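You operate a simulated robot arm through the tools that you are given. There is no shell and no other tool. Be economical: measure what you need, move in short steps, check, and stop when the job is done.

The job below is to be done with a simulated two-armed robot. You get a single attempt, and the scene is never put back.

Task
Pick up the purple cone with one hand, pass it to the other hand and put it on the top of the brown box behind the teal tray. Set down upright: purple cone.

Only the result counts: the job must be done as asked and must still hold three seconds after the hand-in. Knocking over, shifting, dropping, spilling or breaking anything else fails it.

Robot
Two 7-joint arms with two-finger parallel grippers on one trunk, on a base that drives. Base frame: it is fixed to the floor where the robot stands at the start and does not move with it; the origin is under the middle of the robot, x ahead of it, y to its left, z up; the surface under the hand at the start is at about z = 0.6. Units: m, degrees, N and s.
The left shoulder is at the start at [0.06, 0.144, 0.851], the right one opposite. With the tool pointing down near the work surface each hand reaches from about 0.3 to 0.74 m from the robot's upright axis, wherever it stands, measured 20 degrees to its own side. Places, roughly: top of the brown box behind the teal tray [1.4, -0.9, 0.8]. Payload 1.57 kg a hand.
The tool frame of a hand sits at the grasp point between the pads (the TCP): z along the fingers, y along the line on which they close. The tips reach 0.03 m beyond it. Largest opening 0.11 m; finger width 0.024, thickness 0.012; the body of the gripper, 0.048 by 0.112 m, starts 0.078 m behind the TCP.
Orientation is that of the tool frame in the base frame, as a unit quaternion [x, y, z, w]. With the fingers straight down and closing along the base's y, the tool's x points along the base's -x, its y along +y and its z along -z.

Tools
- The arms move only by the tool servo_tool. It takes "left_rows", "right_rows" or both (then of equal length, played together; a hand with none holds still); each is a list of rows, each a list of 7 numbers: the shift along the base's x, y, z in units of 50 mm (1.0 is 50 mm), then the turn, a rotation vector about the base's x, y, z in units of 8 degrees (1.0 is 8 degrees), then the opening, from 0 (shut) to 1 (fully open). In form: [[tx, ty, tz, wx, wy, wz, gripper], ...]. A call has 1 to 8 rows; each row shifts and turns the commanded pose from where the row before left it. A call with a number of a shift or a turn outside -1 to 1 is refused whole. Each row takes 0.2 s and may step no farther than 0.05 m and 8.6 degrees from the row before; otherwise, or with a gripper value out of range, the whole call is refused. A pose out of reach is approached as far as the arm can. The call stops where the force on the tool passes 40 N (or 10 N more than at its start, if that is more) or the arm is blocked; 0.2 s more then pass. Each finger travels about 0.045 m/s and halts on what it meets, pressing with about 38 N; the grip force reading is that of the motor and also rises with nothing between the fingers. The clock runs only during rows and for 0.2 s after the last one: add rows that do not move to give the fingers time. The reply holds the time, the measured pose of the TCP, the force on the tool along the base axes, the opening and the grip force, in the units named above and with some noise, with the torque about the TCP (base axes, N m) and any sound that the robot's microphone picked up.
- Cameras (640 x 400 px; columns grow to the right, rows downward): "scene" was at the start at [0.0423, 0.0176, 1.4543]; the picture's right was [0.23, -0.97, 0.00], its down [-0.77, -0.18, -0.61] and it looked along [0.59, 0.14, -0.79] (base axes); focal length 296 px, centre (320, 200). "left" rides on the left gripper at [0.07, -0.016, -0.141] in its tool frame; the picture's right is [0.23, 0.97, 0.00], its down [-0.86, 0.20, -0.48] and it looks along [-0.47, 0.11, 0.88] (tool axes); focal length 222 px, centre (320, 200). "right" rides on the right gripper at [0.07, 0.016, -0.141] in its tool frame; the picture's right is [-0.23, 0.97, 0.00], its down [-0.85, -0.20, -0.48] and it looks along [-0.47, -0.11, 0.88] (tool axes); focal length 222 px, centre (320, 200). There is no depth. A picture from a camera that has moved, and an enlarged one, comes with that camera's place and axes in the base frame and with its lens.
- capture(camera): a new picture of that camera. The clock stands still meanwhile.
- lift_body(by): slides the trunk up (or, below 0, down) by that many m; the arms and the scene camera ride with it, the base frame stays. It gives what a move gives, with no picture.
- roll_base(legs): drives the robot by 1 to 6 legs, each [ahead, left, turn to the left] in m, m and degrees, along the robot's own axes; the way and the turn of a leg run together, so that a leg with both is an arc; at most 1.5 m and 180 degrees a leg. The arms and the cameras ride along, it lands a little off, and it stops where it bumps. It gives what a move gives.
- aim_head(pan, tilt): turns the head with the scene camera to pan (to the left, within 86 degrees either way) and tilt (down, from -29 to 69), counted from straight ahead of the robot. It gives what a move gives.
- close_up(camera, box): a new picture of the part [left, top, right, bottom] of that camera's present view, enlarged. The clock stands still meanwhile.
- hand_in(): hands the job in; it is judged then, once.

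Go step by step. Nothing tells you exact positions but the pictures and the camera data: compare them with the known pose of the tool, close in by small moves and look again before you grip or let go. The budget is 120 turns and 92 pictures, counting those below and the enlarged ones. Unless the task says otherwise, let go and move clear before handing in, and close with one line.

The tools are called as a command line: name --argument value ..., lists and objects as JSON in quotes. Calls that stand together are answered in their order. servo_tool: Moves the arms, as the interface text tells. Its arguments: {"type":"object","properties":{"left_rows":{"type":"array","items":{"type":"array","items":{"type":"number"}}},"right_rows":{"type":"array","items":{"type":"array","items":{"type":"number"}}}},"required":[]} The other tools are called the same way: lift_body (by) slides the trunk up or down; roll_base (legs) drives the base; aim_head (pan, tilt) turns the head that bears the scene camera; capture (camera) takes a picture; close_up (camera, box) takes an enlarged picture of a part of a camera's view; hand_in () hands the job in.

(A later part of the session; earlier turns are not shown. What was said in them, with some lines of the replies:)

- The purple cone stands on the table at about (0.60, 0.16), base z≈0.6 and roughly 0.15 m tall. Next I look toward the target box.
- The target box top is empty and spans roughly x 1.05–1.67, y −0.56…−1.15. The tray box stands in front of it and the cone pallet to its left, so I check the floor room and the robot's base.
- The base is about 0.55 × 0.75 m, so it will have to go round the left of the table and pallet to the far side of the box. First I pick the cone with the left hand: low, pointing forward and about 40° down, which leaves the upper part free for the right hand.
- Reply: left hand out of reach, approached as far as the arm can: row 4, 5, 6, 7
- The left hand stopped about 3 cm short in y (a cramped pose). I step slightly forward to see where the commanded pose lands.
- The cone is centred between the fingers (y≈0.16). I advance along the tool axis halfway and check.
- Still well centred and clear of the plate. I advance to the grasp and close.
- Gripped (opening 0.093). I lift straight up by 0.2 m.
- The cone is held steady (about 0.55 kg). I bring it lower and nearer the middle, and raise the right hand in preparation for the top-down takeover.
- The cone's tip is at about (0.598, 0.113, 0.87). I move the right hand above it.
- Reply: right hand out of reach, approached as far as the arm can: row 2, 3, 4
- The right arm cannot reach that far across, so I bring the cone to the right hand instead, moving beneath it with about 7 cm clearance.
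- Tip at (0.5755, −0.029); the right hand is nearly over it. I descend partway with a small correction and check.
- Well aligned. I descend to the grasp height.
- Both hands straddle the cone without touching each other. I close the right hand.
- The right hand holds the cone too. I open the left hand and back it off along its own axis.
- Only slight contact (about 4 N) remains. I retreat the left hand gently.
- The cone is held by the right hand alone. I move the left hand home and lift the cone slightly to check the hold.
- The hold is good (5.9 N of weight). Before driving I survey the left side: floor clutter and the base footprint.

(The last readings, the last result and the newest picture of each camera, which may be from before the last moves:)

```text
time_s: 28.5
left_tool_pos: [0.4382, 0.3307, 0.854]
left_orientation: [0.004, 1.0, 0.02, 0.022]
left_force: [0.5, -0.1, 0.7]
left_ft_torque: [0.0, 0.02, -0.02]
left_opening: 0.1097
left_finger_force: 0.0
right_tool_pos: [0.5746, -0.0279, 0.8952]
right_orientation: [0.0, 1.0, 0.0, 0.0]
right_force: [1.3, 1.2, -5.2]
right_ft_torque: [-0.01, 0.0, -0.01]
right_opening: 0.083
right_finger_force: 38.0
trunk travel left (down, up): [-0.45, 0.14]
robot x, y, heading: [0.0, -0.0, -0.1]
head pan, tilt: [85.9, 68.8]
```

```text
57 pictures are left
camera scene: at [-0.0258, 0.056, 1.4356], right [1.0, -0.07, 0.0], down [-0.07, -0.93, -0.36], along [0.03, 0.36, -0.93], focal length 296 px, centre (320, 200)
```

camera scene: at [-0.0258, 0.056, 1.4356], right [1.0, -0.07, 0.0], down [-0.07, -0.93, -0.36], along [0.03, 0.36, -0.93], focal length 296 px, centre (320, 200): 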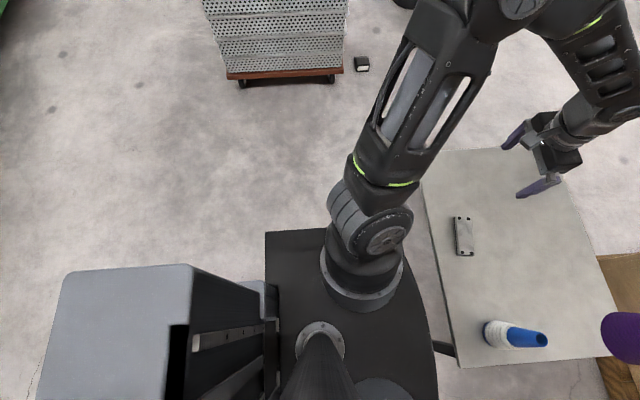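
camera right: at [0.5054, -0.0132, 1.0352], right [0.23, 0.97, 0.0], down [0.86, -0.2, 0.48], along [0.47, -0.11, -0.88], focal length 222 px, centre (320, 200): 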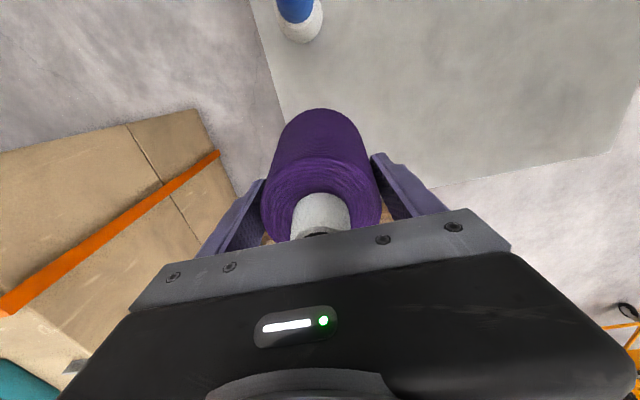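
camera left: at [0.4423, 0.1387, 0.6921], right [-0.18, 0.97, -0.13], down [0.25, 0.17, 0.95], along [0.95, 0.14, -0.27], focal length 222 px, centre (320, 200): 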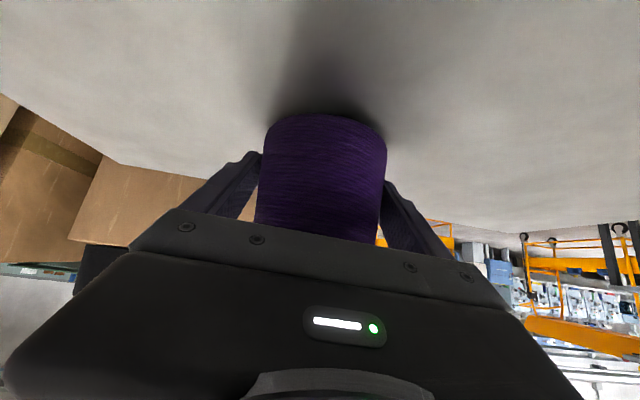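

The base is roughly a 0.33 m radius disc. The way between the table (y<0.53) and the basket cart (y>1.35, x<0.2) is passable, so I strafe left first.

roll_base --legs '[[-0.03, 0.75, 0]]'

aim_head --pan 10 --tilt 60

capture --camera "scene"

```text
time_s: 32.6
left_tool_pos: [0.4013, 1.0904, 0.8536]
left_orientation: [0.0, 1.0, 0.02, 0.023]
left_force: [-0.2, -0.2, 0.7]
left_ft_torque: [0.02, 0.04, -0.01]
left_opening: 0.11
left_finger_force: 0.0
right_tool_pos: [0.5427, 0.7315, 0.8937]
right_orientation: [-0.004, 1.0, -0.001, 0.0]
right_force: [0.4, -0.1, -5.9]
right_ft_torque: [0.01, 0.01, 0.0]
right_opening: 0.0827
right_finger_force: 37.8
trunk travel left (down, up): [-0.45, 0.14]
robot x, y, heading: [-0.0359, 0.7573, 0.5]
head pan, tilt: [85.9, 68.8]
```

```text
time_s: 34.1
left_tool_pos: [0.4003, 1.0899, 0.8539]
left_orientation: [0.0, 1.0, 0.021, 0.023]
left_force: [0.1, -0.1, 0.8]
left_ft_torque: [0.02, -0.01, 0.03]
left_opening: 0.11
left_finger_force: 0.1
right_tool_pos: [0.542, 0.731, 0.8947]
right_orientation: [-0.005, 1.0, 0.0, 0.0]
right_force: [0.3, 0.7, -5.9]
right_ft_torque: [0.0, -0.01, 0.01]
right_opening: 0.0827
right_finger_force: 38.0
trunk travel left (down, up): [-0.45, 0.14]
robot x, y, heading: [-0.0327, 0.7574, 0.2]
head pan, tilt: [10.0, 60.0]
```

```text
56 pictures are left
camera scene: at [0.0018, 0.7673, 1.4449], right [0.18, -0.98, 0.0], down [-0.85, -0.16, -0.5], along [0.49, 0.09, -0.87], focal length 296 px, centre (320, 200)
```

scene: 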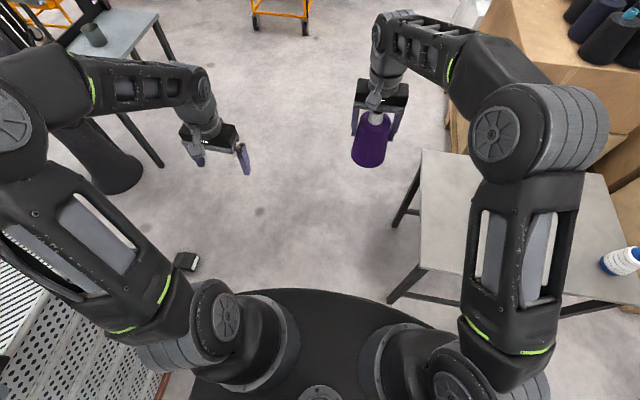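

The path ahead is clear. I drive diagonally forward past the table corner and continue ahead.

roll_base --legs '[[0.5, 0.21, 0], [0.75, 0, 0]]'

aim_head --pan -35 --tilt 35

capture --camera "scene"

aim_head --pan 10 --tilt 40

capture --camera "scene"

```text
time_s: 40.9
left_tool_pos: [1.6515, 1.3211, 0.8536]
left_orientation: [-0.008, 1.0, 0.02, 0.023]
left_force: [-0.1, 0.8, 0.1]
left_ft_torque: [0.0, 0.0, 0.03]
left_opening: 0.1101
left_finger_force: 0.1
right_tool_pos: [1.7977, 0.9633, 0.8943]
right_orientation: [-0.012, 1.0, 0.0, 0.0]
right_force: [-0.8, 1.0, -4.8]
right_ft_torque: [0.0, 0.01, 0.02]
right_opening: 0.0827
right_finger_force: 38.1
trunk travel left (down, up): [-0.45, 0.14]
robot x, y, heading: [1.219, 0.9779, 1.2]
head pan, tilt: [10.0, 60.0]
```

```text
time_s: 42.0
left_tool_pos: [1.6511, 1.3213, 0.8546]
left_orientation: [-0.009, 0.999, 0.02, 0.023]
left_force: [0.0, 0.0, 0.1]
left_ft_torque: [0.0, -0.01, 0.03]
left_opening: 0.11
left_finger_force: 0.0
right_tool_pos: [1.7968, 0.9638, 0.8931]
right_orientation: [-0.012, 1.0, -0.001, 0.0]
right_force: [0.7, -0.1, -4.8]
right_ft_torque: [0.0, 0.01, 0.01]
right_opening: 0.0825
right_finger_force: 37.5
trunk travel left (down, up): [-0.45, 0.14]
robot x, y, heading: [1.2214, 0.9771, 1.5]
head pan, tilt: [-35.0, 35.0]
```

```text
55 pictures are left
camera scene: at [1.2648, 0.93, 1.4792], right [-0.55, -0.83, 0.0], down [-0.48, 0.32, -0.82], along [0.68, -0.45, -0.57], focal length 296 px, centre (320, 200)
```

scene: 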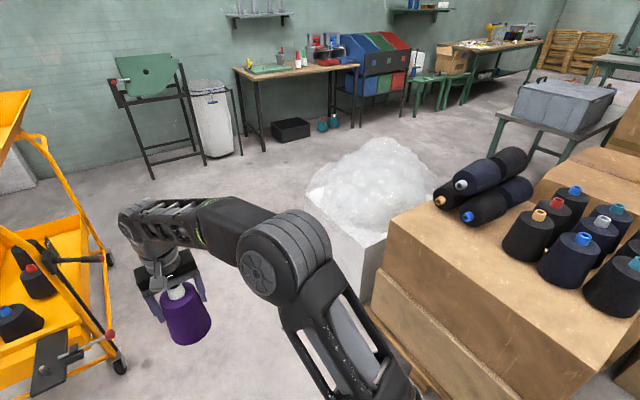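

```text
time_s: 43.1
left_tool_pos: [1.6511, 1.3214, 0.8538]
left_orientation: [-0.008, 1.0, 0.021, 0.022]
left_force: [-0.2, -0.1, 1.0]
left_ft_torque: [0.01, 0.01, -0.02]
left_opening: 0.11
left_finger_force: 0.1
right_tool_pos: [1.7977, 0.9657, 0.8947]
right_orientation: [-0.013, 1.0, 0.0, 0.001]
right_force: [0.7, 0.0, -5.1]
right_ft_torque: [-0.02, -0.01, 0.0]
right_opening: 0.0829
right_finger_force: 38.0
trunk travel left (down, up): [-0.45, 0.14]
robot x, y, heading: [1.2221, 0.9818, 1.3]
head pan, tilt: [10.0, 40.0]
```

```text
54 pictures are left
camera scene: at [1.2748, 0.9953, 1.4717], right [0.2, -0.98, 0.0], down [-0.63, -0.13, -0.77], along [0.75, 0.15, -0.64], focal length 296 px, centre (320, 200)
```

scene: 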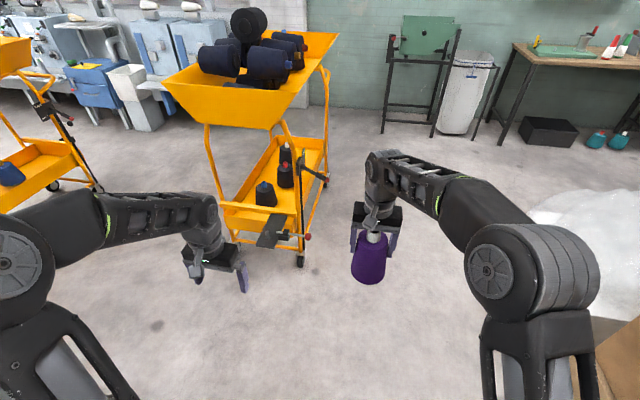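

A bubble-wrapped carton stands beyond the pallet (x≈2.15–2.8, y<0.2), so I must go around it too, between it and the orange trolley. I drive to about (2.5, 0.72) and look again.

roll_base --legs '[[0.5, -0.27, 0], [0.75, 0, -1]]'

aim_head --pan -50 --tilt 40

capture --camera "scene"

aim_head --pan 0 --tilt 40

capture --camera "scene"

```text
time_s: 50.0
left_tool_pos: [2.9025, 1.0513, 0.8534]
left_orientation: [0.006, 1.0, 0.02, 0.023]
left_force: [0.9, -0.2, 0.5]
left_ft_torque: [-0.02, 0.04, 0.01]
left_opening: 0.11
left_finger_force: 0.0
right_tool_pos: [3.04, 0.6891, 0.8943]
right_orientation: [0.002, 1.0, 0.001, 0.0]
right_force: [0.6, 0.2, -6.1]
right_ft_torque: [-0.01, 0.05, -0.02]
right_opening: 0.0829
right_finger_force: 38.3
trunk travel left (down, up): [-0.45, 0.14]
robot x, y, heading: [2.463, 0.7211, -0.3]
head pan, tilt: [10.0, 40.0]
```

```text
time_s: 51.3
left_tool_pos: [2.9043, 1.0509, 0.8532]
left_orientation: [0.005, 1.0, 0.021, 0.023]
left_force: [-0.7, 0.4, 0.1]
left_ft_torque: [0.0, 0.03, 0.01]
left_opening: 0.11
left_finger_force: 0.0
right_tool_pos: [3.0407, 0.69, 0.8953]
right_orientation: [0.003, 1.0, 0.0, -0.001]
right_force: [-0.2, 0.3, -5.6]
right_ft_torque: [0.02, 0.01, 0.01]
right_opening: 0.0829
right_finger_force: 38.3
trunk travel left (down, up): [-0.45, 0.14]
robot x, y, heading: [2.462, 0.7232, -0.2]
head pan, tilt: [-50.0, 40.0]
```

```text
53 pictures are left
camera scene: at [2.4888, 0.6565, 1.4717], right [-0.77, -0.64, 0.0], down [-0.41, 0.49, -0.77], along [0.49, -0.59, -0.64], focal length 296 px, centre (320, 200)
```

scene: 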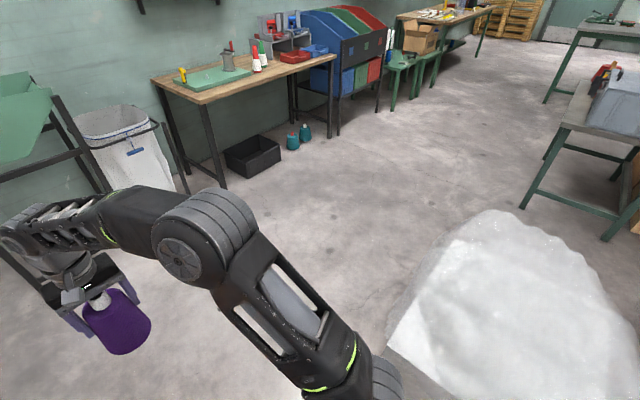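

```text
time_s: 52.5
left_tool_pos: [2.9036, 1.0511, 0.8543]
left_orientation: [0.005, 1.0, 0.02, 0.023]
left_force: [-0.5, -0.2, 0.6]
left_ft_torque: [-0.01, 0.01, 0.0]
left_opening: 0.1102
left_finger_force: 0.0
right_tool_pos: [3.0392, 0.6906, 0.8937]
right_orientation: [0.002, 1.0, 0.0, 0.0]
right_force: [0.1, -0.3, -5.4]
right_ft_torque: [-0.01, 0.03, 0.01]
right_opening: 0.0825
right_finger_force: 38.3
trunk travel left (down, up): [-0.45, 0.14]
robot x, y, heading: [2.4668, 0.7206, -0.5]
head pan, tilt: [0.0, 40.0]
```

```text
52 pictures are left
camera scene: at [2.5194, 0.7214, 1.4717], right [-0.01, -1.0, 0.0], down [-0.64, 0.0, -0.77], along [0.77, 0.0, -0.64], focal length 296 px, centre (320, 200)
```

scene: 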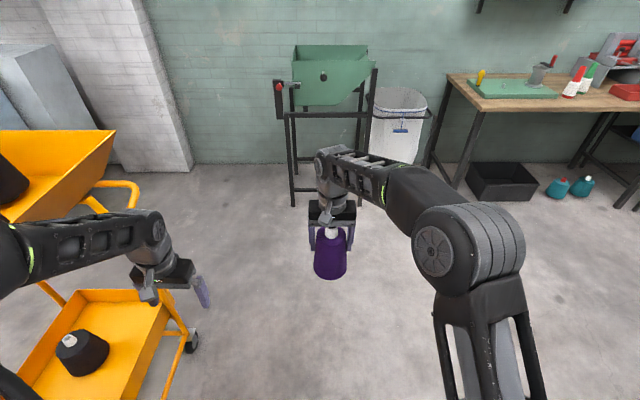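

The left hand is nearing the trolley, but clearance remains. I go diagonally right-forward, then turn to face −y.

roll_base --legs '[[0.8, -0.42, 0], [0, 0, -90]]'

aim_head --pan 20 --tilt 40

capture --camera "scene"

aim_head --pan -40 --tilt 35

capture --camera "scene"

```text
time_s: 61.1
left_tool_pos: [3.5656, -0.1624, 0.8535]
left_orientation: [0.73, 0.683, -0.002, 0.03]
left_force: [0.3, 0.3, -0.5]
left_ft_torque: [0.04, 0.01, -0.02]
left_opening: 0.1099
left_finger_force: 0.1
right_tool_pos: [3.1969, -0.2774, 0.8939]
right_orientation: [0.728, 0.685, 0.001, 0.0]
right_force: [-0.1, -0.4, -6.0]
right_ft_torque: [0.0, -0.02, 0.01]
right_opening: 0.0826
right_finger_force: 38.5
trunk travel left (down, up): [-0.45, 0.14]
robot x, y, heading: [3.2613, 0.2957, -93.4]
head pan, tilt: [0.0, 40.0]
```

```text
time_s: 62.0
left_tool_pos: [3.5648, -0.1618, 0.854]
left_orientation: [0.73, 0.683, -0.003, 0.03]
left_force: [-0.1, -0.1, -0.2]
left_ft_torque: [0.03, 0.0, 0.0]
left_opening: 0.1101
left_finger_force: 0.0
right_tool_pos: [3.1963, -0.2781, 0.8954]
right_orientation: [0.728, 0.686, 0.0, 0.0]
right_force: [0.1, 1.4, -5.0]
right_ft_torque: [0.01, -0.02, -0.03]
right_opening: 0.0828
right_finger_force: 38.3
trunk travel left (down, up): [-0.45, 0.14]
robot x, y, heading: [3.2612, 0.298, -93.4]
head pan, tilt: [20.0, 40.0]
```

```text
51 pictures are left
camera scene: at [3.2862, 0.2426, 1.4717], right [-0.96, -0.28, 0.0], down [-0.18, 0.62, -0.77], along [0.22, -0.73, -0.64], focal length 296 px, centre (320, 200)
```

scene: 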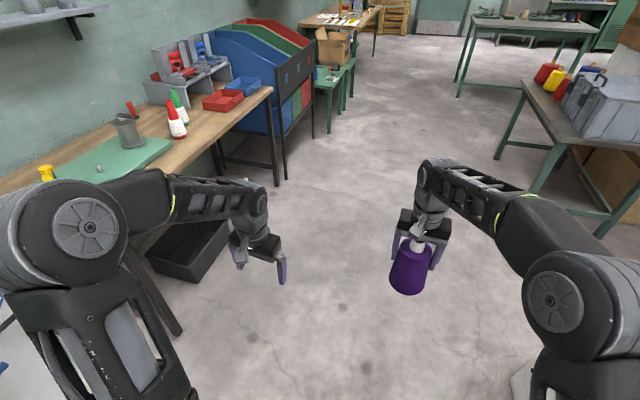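

```text
time_s: 63.3
left_tool_pos: [3.5661, -0.1625, 0.8547]
left_orientation: [0.73, 0.683, -0.004, 0.03]
left_force: [0.5, 0.7, 0.5]
left_ft_torque: [-0.01, 0.01, 0.02]
left_opening: 0.1102
left_finger_force: 0.1
right_tool_pos: [3.1968, -0.2781, 0.8948]
right_orientation: [0.728, 0.686, 0.0, -0.001]
right_force: [0.3, 0.6, -6.0]
right_ft_torque: [0.03, 0.02, -0.01]
right_opening: 0.0825
right_finger_force: 38.2
trunk travel left (down, up): [-0.45, 0.14]
robot x, y, heading: [3.2616, 0.2928, -93.1]
head pan, tilt: [-40.0, 35.0]
```

```text
50 pictures are left
camera scene: at [3.2015, 0.2601, 1.4792], right [-0.73, 0.69, 0.0], down [0.39, 0.42, -0.82], along [-0.56, -0.59, -0.57], focal length 296 px, centre (320, 200)
```

scene: 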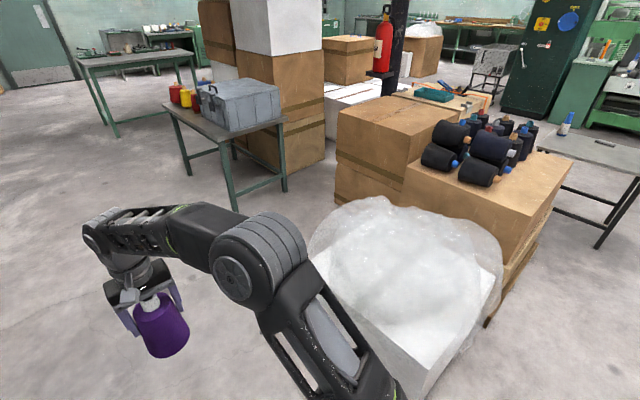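

I now see the target box's free side at x≈1.66. Between the bag (y>−0.72) and the tote table (y<−1.58) there is room for the robot at y≈−1.14, so I drive there and face −x.

roll_base --legs '[[1.43, 0, 0], [0, 0, -87]]'

aim_head --pan 0 --tilt 35

capture --camera "scene"

```text
time_s: 74.0
left_tool_pos: [2.7299, -1.4647, 0.8536]
left_orientation: [1.0, -0.002, -0.022, 0.02]
left_force: [0.4, 0.2, 0.0]
left_ft_torque: [-0.03, 0.01, -0.03]
left_opening: 0.1101
left_finger_force: 0.2
right_tool_pos: [2.5915, -1.1044, 0.8943]
right_orientation: [1.0, 0.001, 0.0, 0.001]
right_force: [-0.3, -0.6, -5.6]
right_ft_torque: [0.0, -0.05, 0.02]
right_opening: 0.0826
right_finger_force: 38.2
trunk travel left (down, up): [-0.45, 0.14]
robot x, y, heading: [3.1701, -1.1308, -179.6]
head pan, tilt: [-40.0, 35.0]
```

```text
time_s: 75.1
left_tool_pos: [2.7304, -1.464, 0.8547]
left_orientation: [1.0, -0.003, -0.023, 0.02]
left_force: [-0.1, 0.9, -0.1]
left_ft_torque: [0.0, 0.02, 0.04]
left_opening: 0.1103
left_finger_force: 0.0
right_tool_pos: [2.5918, -1.1026, 0.8945]
right_orientation: [1.0, 0.001, 0.0, 0.0]
right_force: [0.0, 0.7, -5.4]
right_ft_torque: [-0.02, 0.02, -0.01]
right_opening: 0.0825
right_finger_force: 38.1
trunk travel left (down, up): [-0.45, 0.14]
robot x, y, heading: [3.1662, -1.131, -179.9]
head pan, tilt: [0.0, 35.0]
```

```text
49 pictures are left
camera scene: at [3.1081, -1.1327, 1.4792], right [0.0, 1.0, 0.0], down [0.57, 0.0, -0.82], along [-0.82, 0.0, -0.57], focal length 296 px, centre (320, 200)
```

scene: 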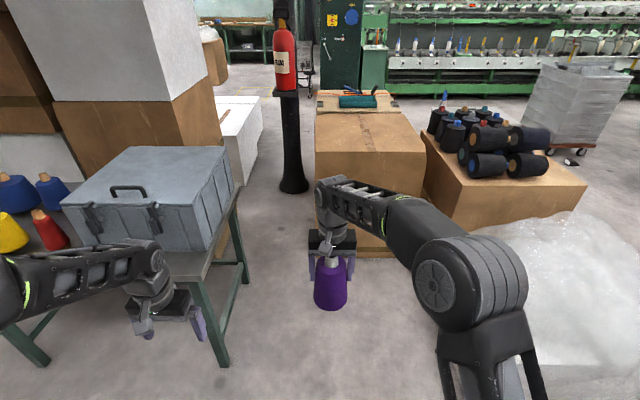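

The way to the box is open: its near edge is x≈1.645 with y −0.58…−1.15. I raise the trunk so the cone clears the top, then drive closer, shifting slightly to +y.

lift_body --by 0.13

roll_base --legs '[[0.4, 0, 0], [0.3, -0.12, 0], [0.1, 0, 0]]'

aim_head --pan 0 --tilt 50

capture --camera "scene"

```text
time_s: 76.7
left_tool_pos: [2.7295, -1.4648, 0.9832]
left_orientation: [1.0, -0.003, -0.022, 0.02]
left_force: [0.6, 0.6, 0.0]
left_ft_torque: [-0.05, 0.01, 0.0]
left_opening: 0.1102
left_finger_force: 0.1
right_tool_pos: [2.5916, -1.1037, 1.0234]
right_orientation: [1.0, 0.001, 0.001, 0.0]
right_force: [0.5, 0.2, -5.4]
right_ft_torque: [0.02, -0.05, 0.01]
right_opening: 0.0829
right_finger_force: 37.4
trunk travel left (down, up): [-0.58, 0.01]
robot x, y, heading: [3.1648, -1.1373, -179.9]
head pan, tilt: [0.0, 35.0]
```

```text
time_s: 81.7
left_tool_pos: [1.9305, -1.3534, 0.9837]
left_orientation: [1.0, -0.002, -0.022, 0.02]
left_force: [0.5, -0.1, -0.2]
left_ft_torque: [-0.02, 0.0, 0.06]
left_opening: 0.1098
left_finger_force: 0.0
right_tool_pos: [1.7919, -0.9937, 1.0238]
right_orientation: [1.0, 0.002, 0.001, 0.0]
right_force: [-0.1, 0.1, -6.2]
right_ft_torque: [0.01, -0.03, -0.01]
right_opening: 0.0824
right_finger_force: 38.5
trunk travel left (down, up): [-0.58, 0.01]
robot x, y, heading: [2.3682, -1.0185, -179.9]
head pan, tilt: [0.0, 35.0]
```

```text
time_s: 82.4
left_tool_pos: [1.9317, -1.3537, 0.985]
left_orientation: [1.0, -0.003, -0.023, 0.02]
left_force: [-0.4, 1.0, -0.2]
left_ft_torque: [0.01, 0.01, 0.04]
left_opening: 0.1102
left_finger_force: 0.0
right_tool_pos: [1.7928, -0.9932, 1.0246]
right_orientation: [1.0, 0.001, 0.001, 0.001]
right_force: [-0.4, 0.4, -5.1]
right_ft_torque: [0.0, 0.0, 0.03]
right_opening: 0.0822
right_finger_force: 38.1
trunk travel left (down, up): [-0.58, 0.01]
robot x, y, heading: [2.3692, -1.0222, -180.1]
head pan, tilt: [0.0, 50.0]
```

```text
48 pictures are left
camera scene: at [2.3201, -1.0209, 1.5876], right [0.0, 1.0, 0.0], down [0.77, 0.0, -0.64], along [-0.64, 0.0, -0.77], focal length 296 px, centre (320, 200)
```

scene: 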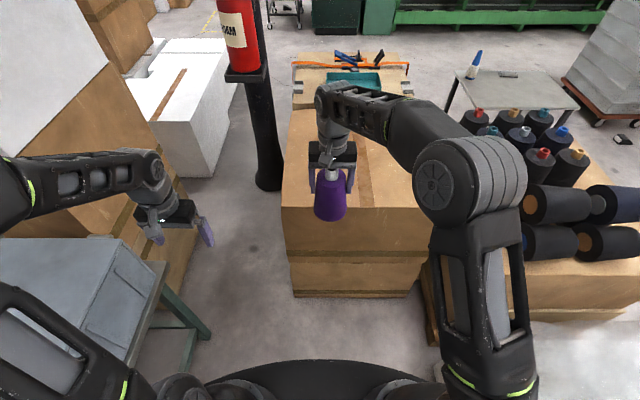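

The box's near face is at x≈1.69 and its top is clear. I drive 0.25 m closer.

roll_base --legs '[[0.25, 0, 0]]'

capture --camera "scene"

capture --camera "right"

```text
time_s: 84.2
left_tool_pos: [1.6826, -1.3545, 0.9835]
left_orientation: [1.0, -0.001, -0.022, 0.021]
left_force: [-0.1, 0.5, -0.2]
left_ft_torque: [-0.04, -0.03, 0.0]
left_opening: 0.1098
left_finger_force: 0.1
right_tool_pos: [1.5447, -0.9948, 1.0248]
right_orientation: [1.0, 0.002, 0.001, 0.0]
right_force: [0.1, -0.5, -5.4]
right_ft_torque: [0.02, -0.06, 0.0]
right_opening: 0.0824
right_finger_force: 37.9
trunk travel left (down, up): [-0.58, 0.01]
robot x, y, heading: [2.1207, -1.0248, -179.9]
head pan, tilt: [0.0, 50.0]
```

```text
47 pictures are left
camera scene: at [2.0706, -1.0218, 1.5874], right [0.0, 1.0, 0.0], down [0.77, 0.0, -0.64], along [-0.64, 0.0, -0.77], focal length 296 px, centre (320, 200)
```

scene: 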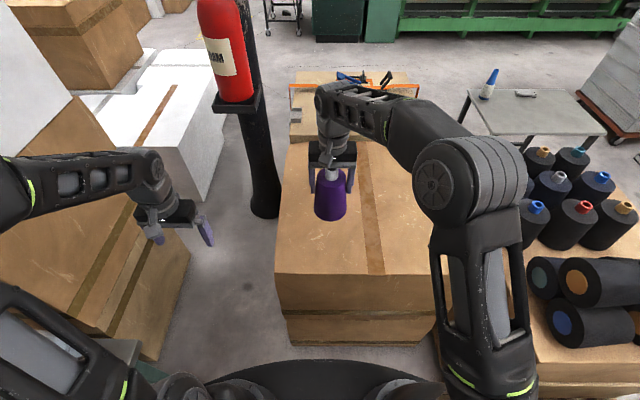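

```text
46 pictures are left
camera right: at [1.6127, -1.0113, 1.1643], right [-0.22, -0.97, 0.0], down [-0.86, 0.2, 0.48], along [-0.46, 0.11, -0.88], focal length 222 px, centre (320, 200)
```

right: 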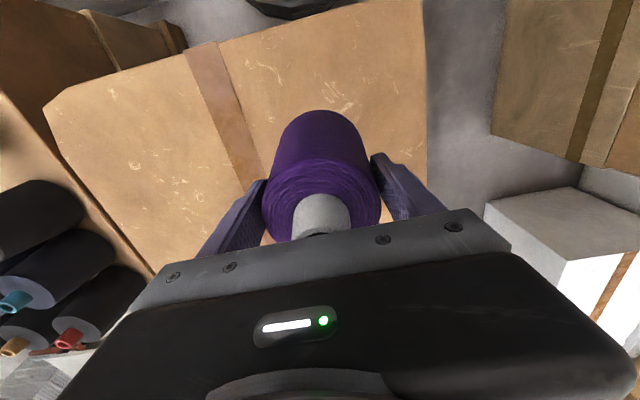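

I move the cone over the plain part of the box, at about (1.44, −0.95), and descend close to the surface.

servo_tool --right_rows '[[-0.5, 0.22, 0, 0, 0, 0, 0], [-0.5, 0.23, 0, 0, 0, 0, 0], [-0.5, 0.22, 0, 0, 0, 0, 0], [-0.5, 0.23, 0, 0, 0, 0, 0], [0, 0, -0.5, 0, 0, 0, 0], [0, 0, -0.5, 0, 0, 0, 0], [0, 0, -0.5, 0, 0, 0, 0], [0, 0, 0, 0, 0, 0, 0]]'

capture --camera "right"

capture --camera "scene"

```text
time_s: 86.0
left_tool_pos: [1.6823, -1.3552, 0.9832]
left_orientation: [1.0, -0.003, -0.023, 0.02]
left_force: [0.6, 0.3, 0.2]
left_ft_torque: [-0.01, 0.01, 0.02]
left_opening: 0.1099
left_finger_force: 0.1
right_tool_pos: [1.4706, -0.9624, 0.9498]
right_orientation: [1.0, 0.002, 0.001, 0.0]
right_force: [-0.4, 0.5, -5.0]
right_ft_torque: [0.01, -0.01, -0.01]
right_opening: 0.0827
right_finger_force: 37.9
right hand out of reach, approached as far as the arm can: row 4
trunk travel left (down, up): [-0.58, 0.01]
robot x, y, heading: [2.1224, -1.0215, -179.8]
head pan, tilt: [0.0, 50.0]
```

```text
45 pictures are left
camera right: at [1.5385, -0.9787, 1.0903], right [-0.22, -0.97, 0.0], down [-0.86, 0.2, 0.48], along [-0.47, 0.11, -0.88], focal length 222 px, centre (320, 200)
```

right: 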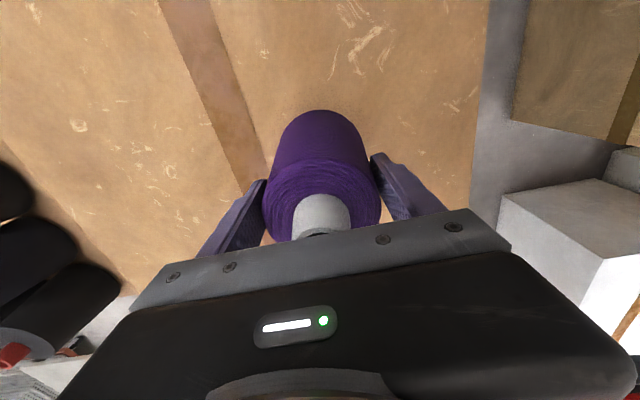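

```text
44 pictures are left
camera scene: at [2.0724, -1.0217, 1.5875], right [0.0, 1.0, 0.0], down [0.77, 0.0, -0.64], along [-0.64, 0.0, -0.77], focal length 296 px, centre (320, 200)
```

scene: 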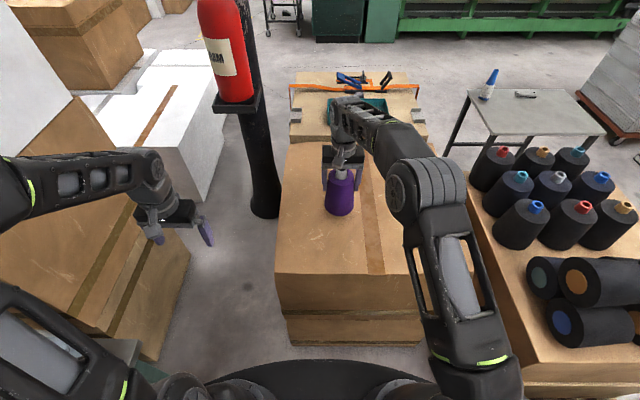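

It is over the box with its base at about z=0.84. I descend in small steps, watching the force.

servo_tool --right_rows '[[0, 0, -0.3, 0, 0, 0, 0], [0, 0, -0.2, 0, 0, 0, 0], [0, 0, 0, 0, 0, 0, 0]]'

servo_tool --right_rows '[[0, 0, -0.12, 0, 0, 0, 0], [0, 0, 0, 0, 0, 0, 0]]'

```text
time_s: 86.8
left_tool_pos: [1.683, -1.3556, 0.9829]
left_orientation: [1.0, -0.002, -0.022, 0.02]
left_force: [1.2, 0.6, 0.0]
left_ft_torque: [-0.02, -0.01, -0.02]
left_opening: 0.1101
left_finger_force: 0.1
right_tool_pos: [1.4708, -0.9638, 0.9252]
right_orientation: [1.0, 0.001, 0.001, 0.0]
right_force: [-0.1, 0.5, -4.6]
right_ft_torque: [0.02, -0.02, 0.0]
right_opening: 0.0824
right_finger_force: 38.0
trunk travel left (down, up): [-0.58, 0.01]
robot x, y, heading: [2.1221, -1.0188, -179.6]
head pan, tilt: [0.0, 50.0]
```

```text
time_s: 87.5
left_tool_pos: [1.6839, -1.3563, 0.9835]
left_orientation: [1.0, -0.002, -0.023, 0.02]
left_force: [0.0, 0.0, 0.6]
left_ft_torque: [-0.05, 0.0, 0.0]
left_opening: 0.1101
left_finger_force: 0.1
right_tool_pos: [1.4693, -0.9647, 0.9176]
right_orientation: [1.0, 0.001, 0.001, 0.0]
right_force: [-0.1, 0.0, -5.2]
right_ft_torque: [-0.03, 0.0, 0.0]
right_opening: 0.0826
right_finger_force: 37.4
trunk travel left (down, up): [-0.58, 0.01]
robot x, y, heading: [2.1207, -1.0205, -179.9]
head pan, tilt: [0.0, 50.0]
```

servo_tool --right_rows '[[0, 0, -0.06, 0, 0, 0, 0], [0, 0, 0, 0, 0, 0, 0]]'

servo_tool --right_rows '[[0, 0, -0.06, 0, 0, 0, 0], [0, 0, 0, 0, 0, 0, 0]]'

capture --camera "right"

close_up --camera "scene" --box '[290, 120, 390, 230]'

```text
time_s: 88.0
left_tool_pos: [1.6838, -1.3549, 0.9834]
left_orientation: [1.0, -0.002, -0.022, 0.02]
left_force: [-0.4, -0.1, 0.7]
left_ft_torque: [-0.01, -0.01, -0.02]
left_opening: 0.1099
left_finger_force: 0.1
right_tool_pos: [1.4687, -0.9633, 0.9164]
right_orientation: [1.0, 0.002, 0.001, 0.0]
right_force: [-0.4, 0.0, -5.3]
right_ft_torque: [0.01, -0.05, -0.01]
right_opening: 0.0824
right_finger_force: 37.6
trunk travel left (down, up): [-0.58, 0.01]
robot x, y, heading: [2.1207, -1.0264, -179.8]
head pan, tilt: [0.0, 50.0]
```

```text
time_s: 88.7
left_tool_pos: [1.6837, -1.3549, 0.9828]
left_orientation: [1.0, -0.002, -0.023, 0.019]
left_force: [-0.8, 0.3, 0.5]
left_ft_torque: [0.0, 0.0, -0.01]
left_opening: 0.1098
left_finger_force: 0.2
right_tool_pos: [1.4699, -0.9634, 0.9125]
right_orientation: [1.0, 0.002, 0.001, 0.0]
right_force: [0.2, -0.2, -5.2]
right_ft_torque: [0.02, -0.02, 0.01]
right_opening: 0.0825
right_finger_force: 38.1
trunk travel left (down, up): [-0.58, 0.01]
robot x, y, heading: [2.1225, -1.0203, -179.8]
head pan, tilt: [0.0, 50.0]
```

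```text
43 pictures are left
camera right: at [1.5385, -0.9794, 1.0533], right [-0.22, -0.97, 0.0], down [-0.86, 0.2, 0.48], along [-0.47, 0.11, -0.88], focal length 222 px, centre (320, 200)
```

right: 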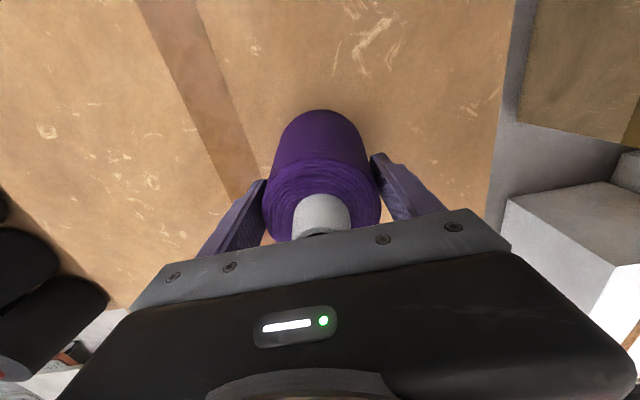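

```text
3.64 times, centred on (340, 175) of scene
camera zoom: at [2.072, -1.0217, 1.5875], right [0.0, 1.0, 0.0], down [0.77, 0.0, -0.64], along [-0.64, 0.0, -0.77], focal length 1075 px, centre (247, 291)
```

zoom: 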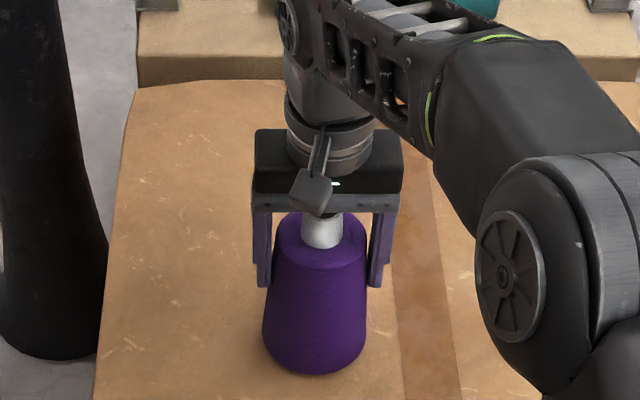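

No contact yet; I continue in fine steps.

servo_tool --right_rows '[[0, 0, -0.06, 0, 0, 0, 0], [0, 0, 0, 0, 0, 0, 0]]'

servo_tool --right_rows '[[0, 0, -0.06, 0, 0, 0, 0], [0, 0, 0, 0, 0, 0, 0]]'

servo_tool --right_rows '[[0, 0, -0.06, 0, 0, 0, 0], [0, 0, 0, 0, 0, 0, 0]]'

```text
time_s: 89.2
left_tool_pos: [1.6843, -1.3546, 0.9839]
left_orientation: [1.0, -0.002, -0.023, 0.021]
left_force: [-0.4, -0.4, -0.7]
left_ft_torque: [-0.01, -0.04, 0.01]
left_opening: 0.1101
left_finger_force: 0.1
right_tool_pos: [1.4704, -0.9632, 0.9127]
right_orientation: [1.0, 0.002, -0.001, 0.0]
right_force: [0.8, 0.7, 6.7]
right_ft_torque: [0.42, -0.13, -0.01]
right_opening: 0.0824
right_finger_force: 37.9
trunk travel left (down, up): [-0.58, 0.01]
robot x, y, heading: [2.1207, -1.0211, -179.8]
head pan, tilt: [0.0, 50.0]
```

```text
time_s: 89.8
left_tool_pos: [1.6868, -1.3549, 0.9855]
left_orientation: [0.999, -0.002, -0.025, 0.02]
left_force: [0.1, 0.2, 0.9]
left_ft_torque: [-0.02, -0.01, -0.01]
left_opening: 0.1099
left_finger_force: 0.1
right_tool_pos: [1.4713, -0.9621, 0.9125]
right_orientation: [1.0, 0.001, -0.004, 0.001]
right_force: [-0.3, 1.6, 35.6]
right_ft_torque: [0.7, -0.72, 0.02]
right_opening: 0.0827
right_finger_force: 38.2
trunk travel left (down, up): [-0.58, 0.01]
robot x, y, heading: [2.12, -1.0228, -179.8]
head pan, tilt: [0.0, 50.0]
```

```text
time_s: 90.2
left_tool_pos: [1.6847, -1.3547, 0.9839]
left_orientation: [0.999, -0.002, -0.024, 0.021]
left_force: [0.2, -0.1, 0.3]
left_ft_torque: [0.01, 0.04, 0.02]
left_opening: 0.1101
left_finger_force: 0.1
right_tool_pos: [1.4682, -0.9628, 0.9122]
right_orientation: [1.0, 0.001, -0.006, 0.002]
right_force: [5.3, 0.5, 16.8]
right_ft_torque: [0.4, -0.95, -0.08]
right_opening: 0.0826
right_finger_force: 38.4
trunk travel left (down, up): [-0.58, 0.01]
robot x, y, heading: [2.1209, -1.0212, -179.6]
head pan, tilt: [0.0, 50.0]
stopped in row 1 (right hand): the force on the tool passed its limit at 47 N (the readings are from after the stop); the commanded pose is now the measured one
```

Contact made. I relieve the pressure slightly and check before releasing.

servo_tool --right_rows '[[0, 0, 0.03, 0, 0, 0, 0], [0, 0, 0, 0, 0, 0, 0]]'

capture --camera "right"

```text
time_s: 90.8
left_tool_pos: [1.6856, -1.3555, 0.9856]
left_orientation: [1.0, -0.003, -0.023, 0.02]
left_force: [0.4, -0.3, 1.5]
left_ft_torque: [0.01, 0.03, 0.04]
left_opening: 0.1102
left_finger_force: 0.1
right_tool_pos: [1.4672, -0.9622, 0.9119]
right_orientation: [1.0, 0.002, -0.005, 0.001]
right_force: [3.0, 0.6, 14.8]
right_ft_torque: [0.3, 0.12, -0.04]
right_opening: 0.0826
right_finger_force: 37.6
trunk travel left (down, up): [-0.58, 0.01]
robot x, y, heading: [2.1201, -1.0195, -179.5]
head pan, tilt: [0.0, 50.0]
```

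```text
41 pictures are left
camera right: at [1.5388, -0.9794, 1.0515], right [-0.22, -0.97, 0.01], down [-0.85, 0.2, 0.49], along [-0.48, 0.1, -0.87], focal length 222 px, centre (320, 200)
```

right: 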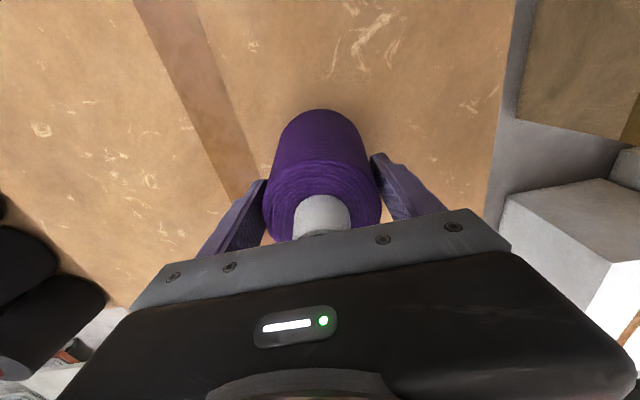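

servo_tool --right_rows '[[0, 0, 0.03, 0, 0, 0, 0], [0, 0, 0, 0, 0, 0, 0]]'

servo_tool --right_rows '[[0, 0, 0, 0, 0, 0, 0.8], [0, 0, 0, 0, 0, 0, 1], [0, 0, 0, 0, 0, 0, 1], [0, 0, 0, 0, 0, 0, 1]]'

capture --camera "right"

```text
time_s: 91.5
left_tool_pos: [1.6851, -1.3538, 0.9841]
left_orientation: [1.0, -0.002, -0.023, 0.019]
left_force: [-0.7, -0.6, 0.1]
left_ft_torque: [-0.01, -0.01, 0.0]
left_opening: 0.1098
left_finger_force: 0.0
right_tool_pos: [1.4683, -0.9635, 0.912]
right_orientation: [1.0, 0.002, -0.003, 0.002]
right_force: [1.2, -0.7, 7.0]
right_ft_torque: [-0.14, 0.25, 0.01]
right_opening: 0.0825
right_finger_force: 38.0
trunk travel left (down, up): [-0.58, 0.01]
robot x, y, heading: [2.1193, -1.0202, -179.9]
head pan, tilt: [0.0, 50.0]
```

```text
time_s: 92.5
left_tool_pos: [1.6834, -1.3541, 0.9841]
left_orientation: [1.0, -0.002, -0.023, 0.021]
left_force: [0.4, 0.3, -0.1]
left_ft_torque: [0.03, 0.0, -0.01]
left_opening: 0.1099
left_finger_force: 0.0
right_tool_pos: [1.4686, -0.9621, 0.9118]
right_orientation: [1.0, 0.002, -0.003, 0.001]
right_force: [0.2, 0.0, -0.1]
right_ft_torque: [-0.02, 0.05, 0.0]
right_opening: 0.1104
right_finger_force: 0.0
trunk travel left (down, up): [-0.58, 0.01]
robot x, y, heading: [2.1211, -1.0212, -179.6]
head pan, tilt: [0.0, 50.0]
```

```text
40 pictures are left
camera right: at [1.5372, -0.9787, 1.0518], right [-0.22, -0.97, 0.0], down [-0.85, 0.2, 0.48], along [-0.47, 0.1, -0.87], focal length 222 px, centre (320, 200)
```

right: 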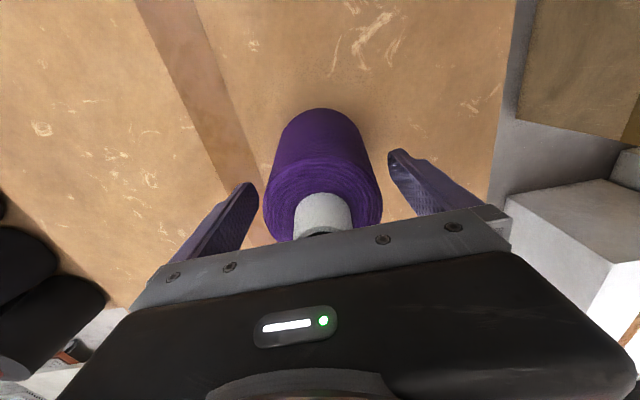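

The cone stands upright on its own. I raise the right hand straight up.

servo_tool --right_rows '[[0, 0, 0.4, 0, 0, 0, 1], [0, 0, 0.4, 0, 0, 0, 1], [0, 0, 0.4, 0, 0, 0, 1], [0, 0, 0.4, 0, 0, 0, 1], [0, 0, 0.4, 0, 0, 0, 1], [0, 0, 0.2, 0, 0, 0, 1], [0, 0, 0, 0, 0, 0, 1]]'

capture --camera "right"

close_up --camera "scene" --box '[290, 120, 390, 230]'

```text
time_s: 94.0
left_tool_pos: [1.6829, -1.3545, 0.9843]
left_orientation: [1.0, -0.002, -0.023, 0.02]
left_force: [-0.5, -0.4, -0.3]
left_ft_torque: [-0.03, -0.02, -0.01]
left_opening: 0.11
left_finger_force: 0.2
right_tool_pos: [1.4683, -0.9616, 1.021]
right_orientation: [1.0, 0.002, -0.004, 0.001]
right_force: [-0.3, -0.5, -0.7]
right_ft_torque: [0.01, 0.02, 0.01]
right_opening: 0.1102
right_finger_force: 0.1
trunk travel left (down, up): [-0.58, 0.01]
robot x, y, heading: [2.1178, -1.0181, -179.7]
head pan, tilt: [0.0, 50.0]
```

```text
39 pictures are left
camera right: at [1.5378, -0.9781, 1.1617], right [-0.22, -0.97, 0.0], down [-0.85, 0.2, 0.48], along [-0.47, 0.1, -0.87], focal length 222 px, centre (320, 200)
```

right: 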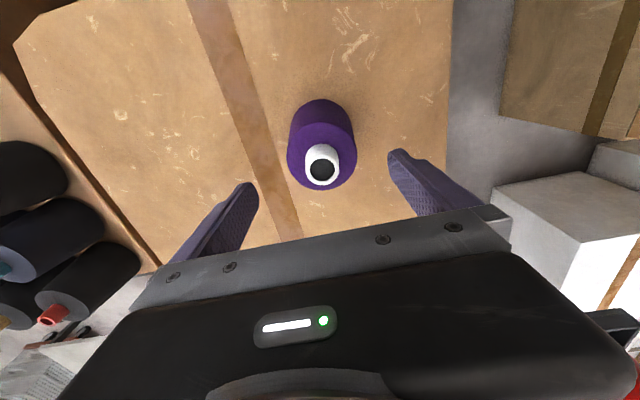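

```text
3.64 times, centred on (340, 175) of scene
camera zoom: at [2.0726, -1.0217, 1.5875], right [0.0, 1.0, 0.0], down [0.77, 0.0, -0.64], along [-0.64, 0.0, -0.77], focal length 1075 px, centre (247, 291)
```

zoom: 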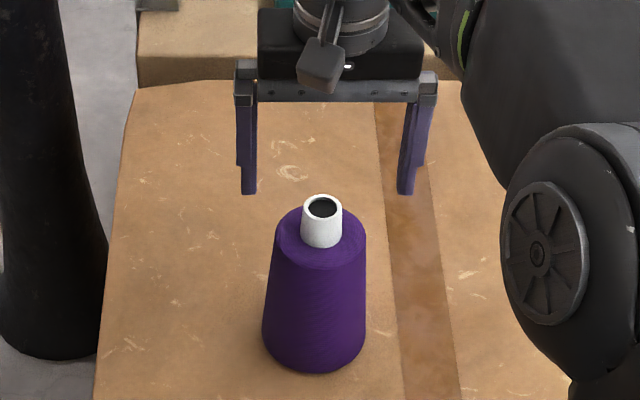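

The cone stands upright and free on the box. I move the hand fully clear, then hand in.

servo_tool --right_rows '[[0.3, 0, 0.4, 0, 0, 0, 1], [0.6, 0, 0.3, 0, 0, 0, 1], [0.8, 0, 0, 0, 0, 0, 1], [0.8, 0, 0, 0, 0, 0, 1], [0, 0, 0, 0, 0, 0, 1]]'

capture --camera "scene"

```text
time_s: 95.2
left_tool_pos: [1.6823, -1.3563, 0.9842]
left_orientation: [1.0, -0.003, -0.023, 0.02]
left_force: [-0.9, 0.2, -0.3]
left_ft_torque: [0.0, -0.01, 0.0]
left_opening: 0.1099
left_finger_force: 0.1
right_tool_pos: [1.5922, -0.9644, 1.0572]
right_orientation: [1.0, 0.002, -0.004, 0.001]
right_force: [-0.4, 0.3, -0.7]
right_ft_torque: [-0.02, 0.0, 0.02]
right_opening: 0.1099
right_finger_force: 0.0
trunk travel left (down, up): [-0.58, 0.01]
robot x, y, heading: [2.1157, -1.0222, -179.7]
head pan, tilt: [0.0, 50.0]
```

```text
37 pictures are left
camera scene: at [2.0719, -1.0219, 1.5875], right [0.0, 1.0, 0.0], down [0.77, 0.0, -0.64], along [-0.64, 0.0, -0.77], focal length 296 px, centre (320, 200)
```

scene: 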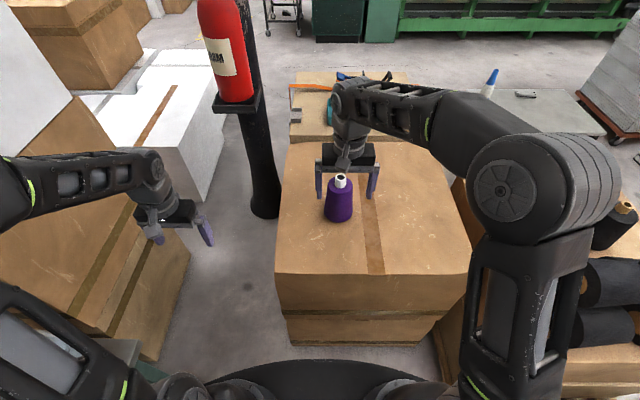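

The cone stands upright on the box top, and both hands are clear of it.

hand_in

```text
The job is handed in.
```

The purple cone was picked up with the left hand, passed to the right hand, and set down upright on the brown box behind the teal tray, and the job is handed in.
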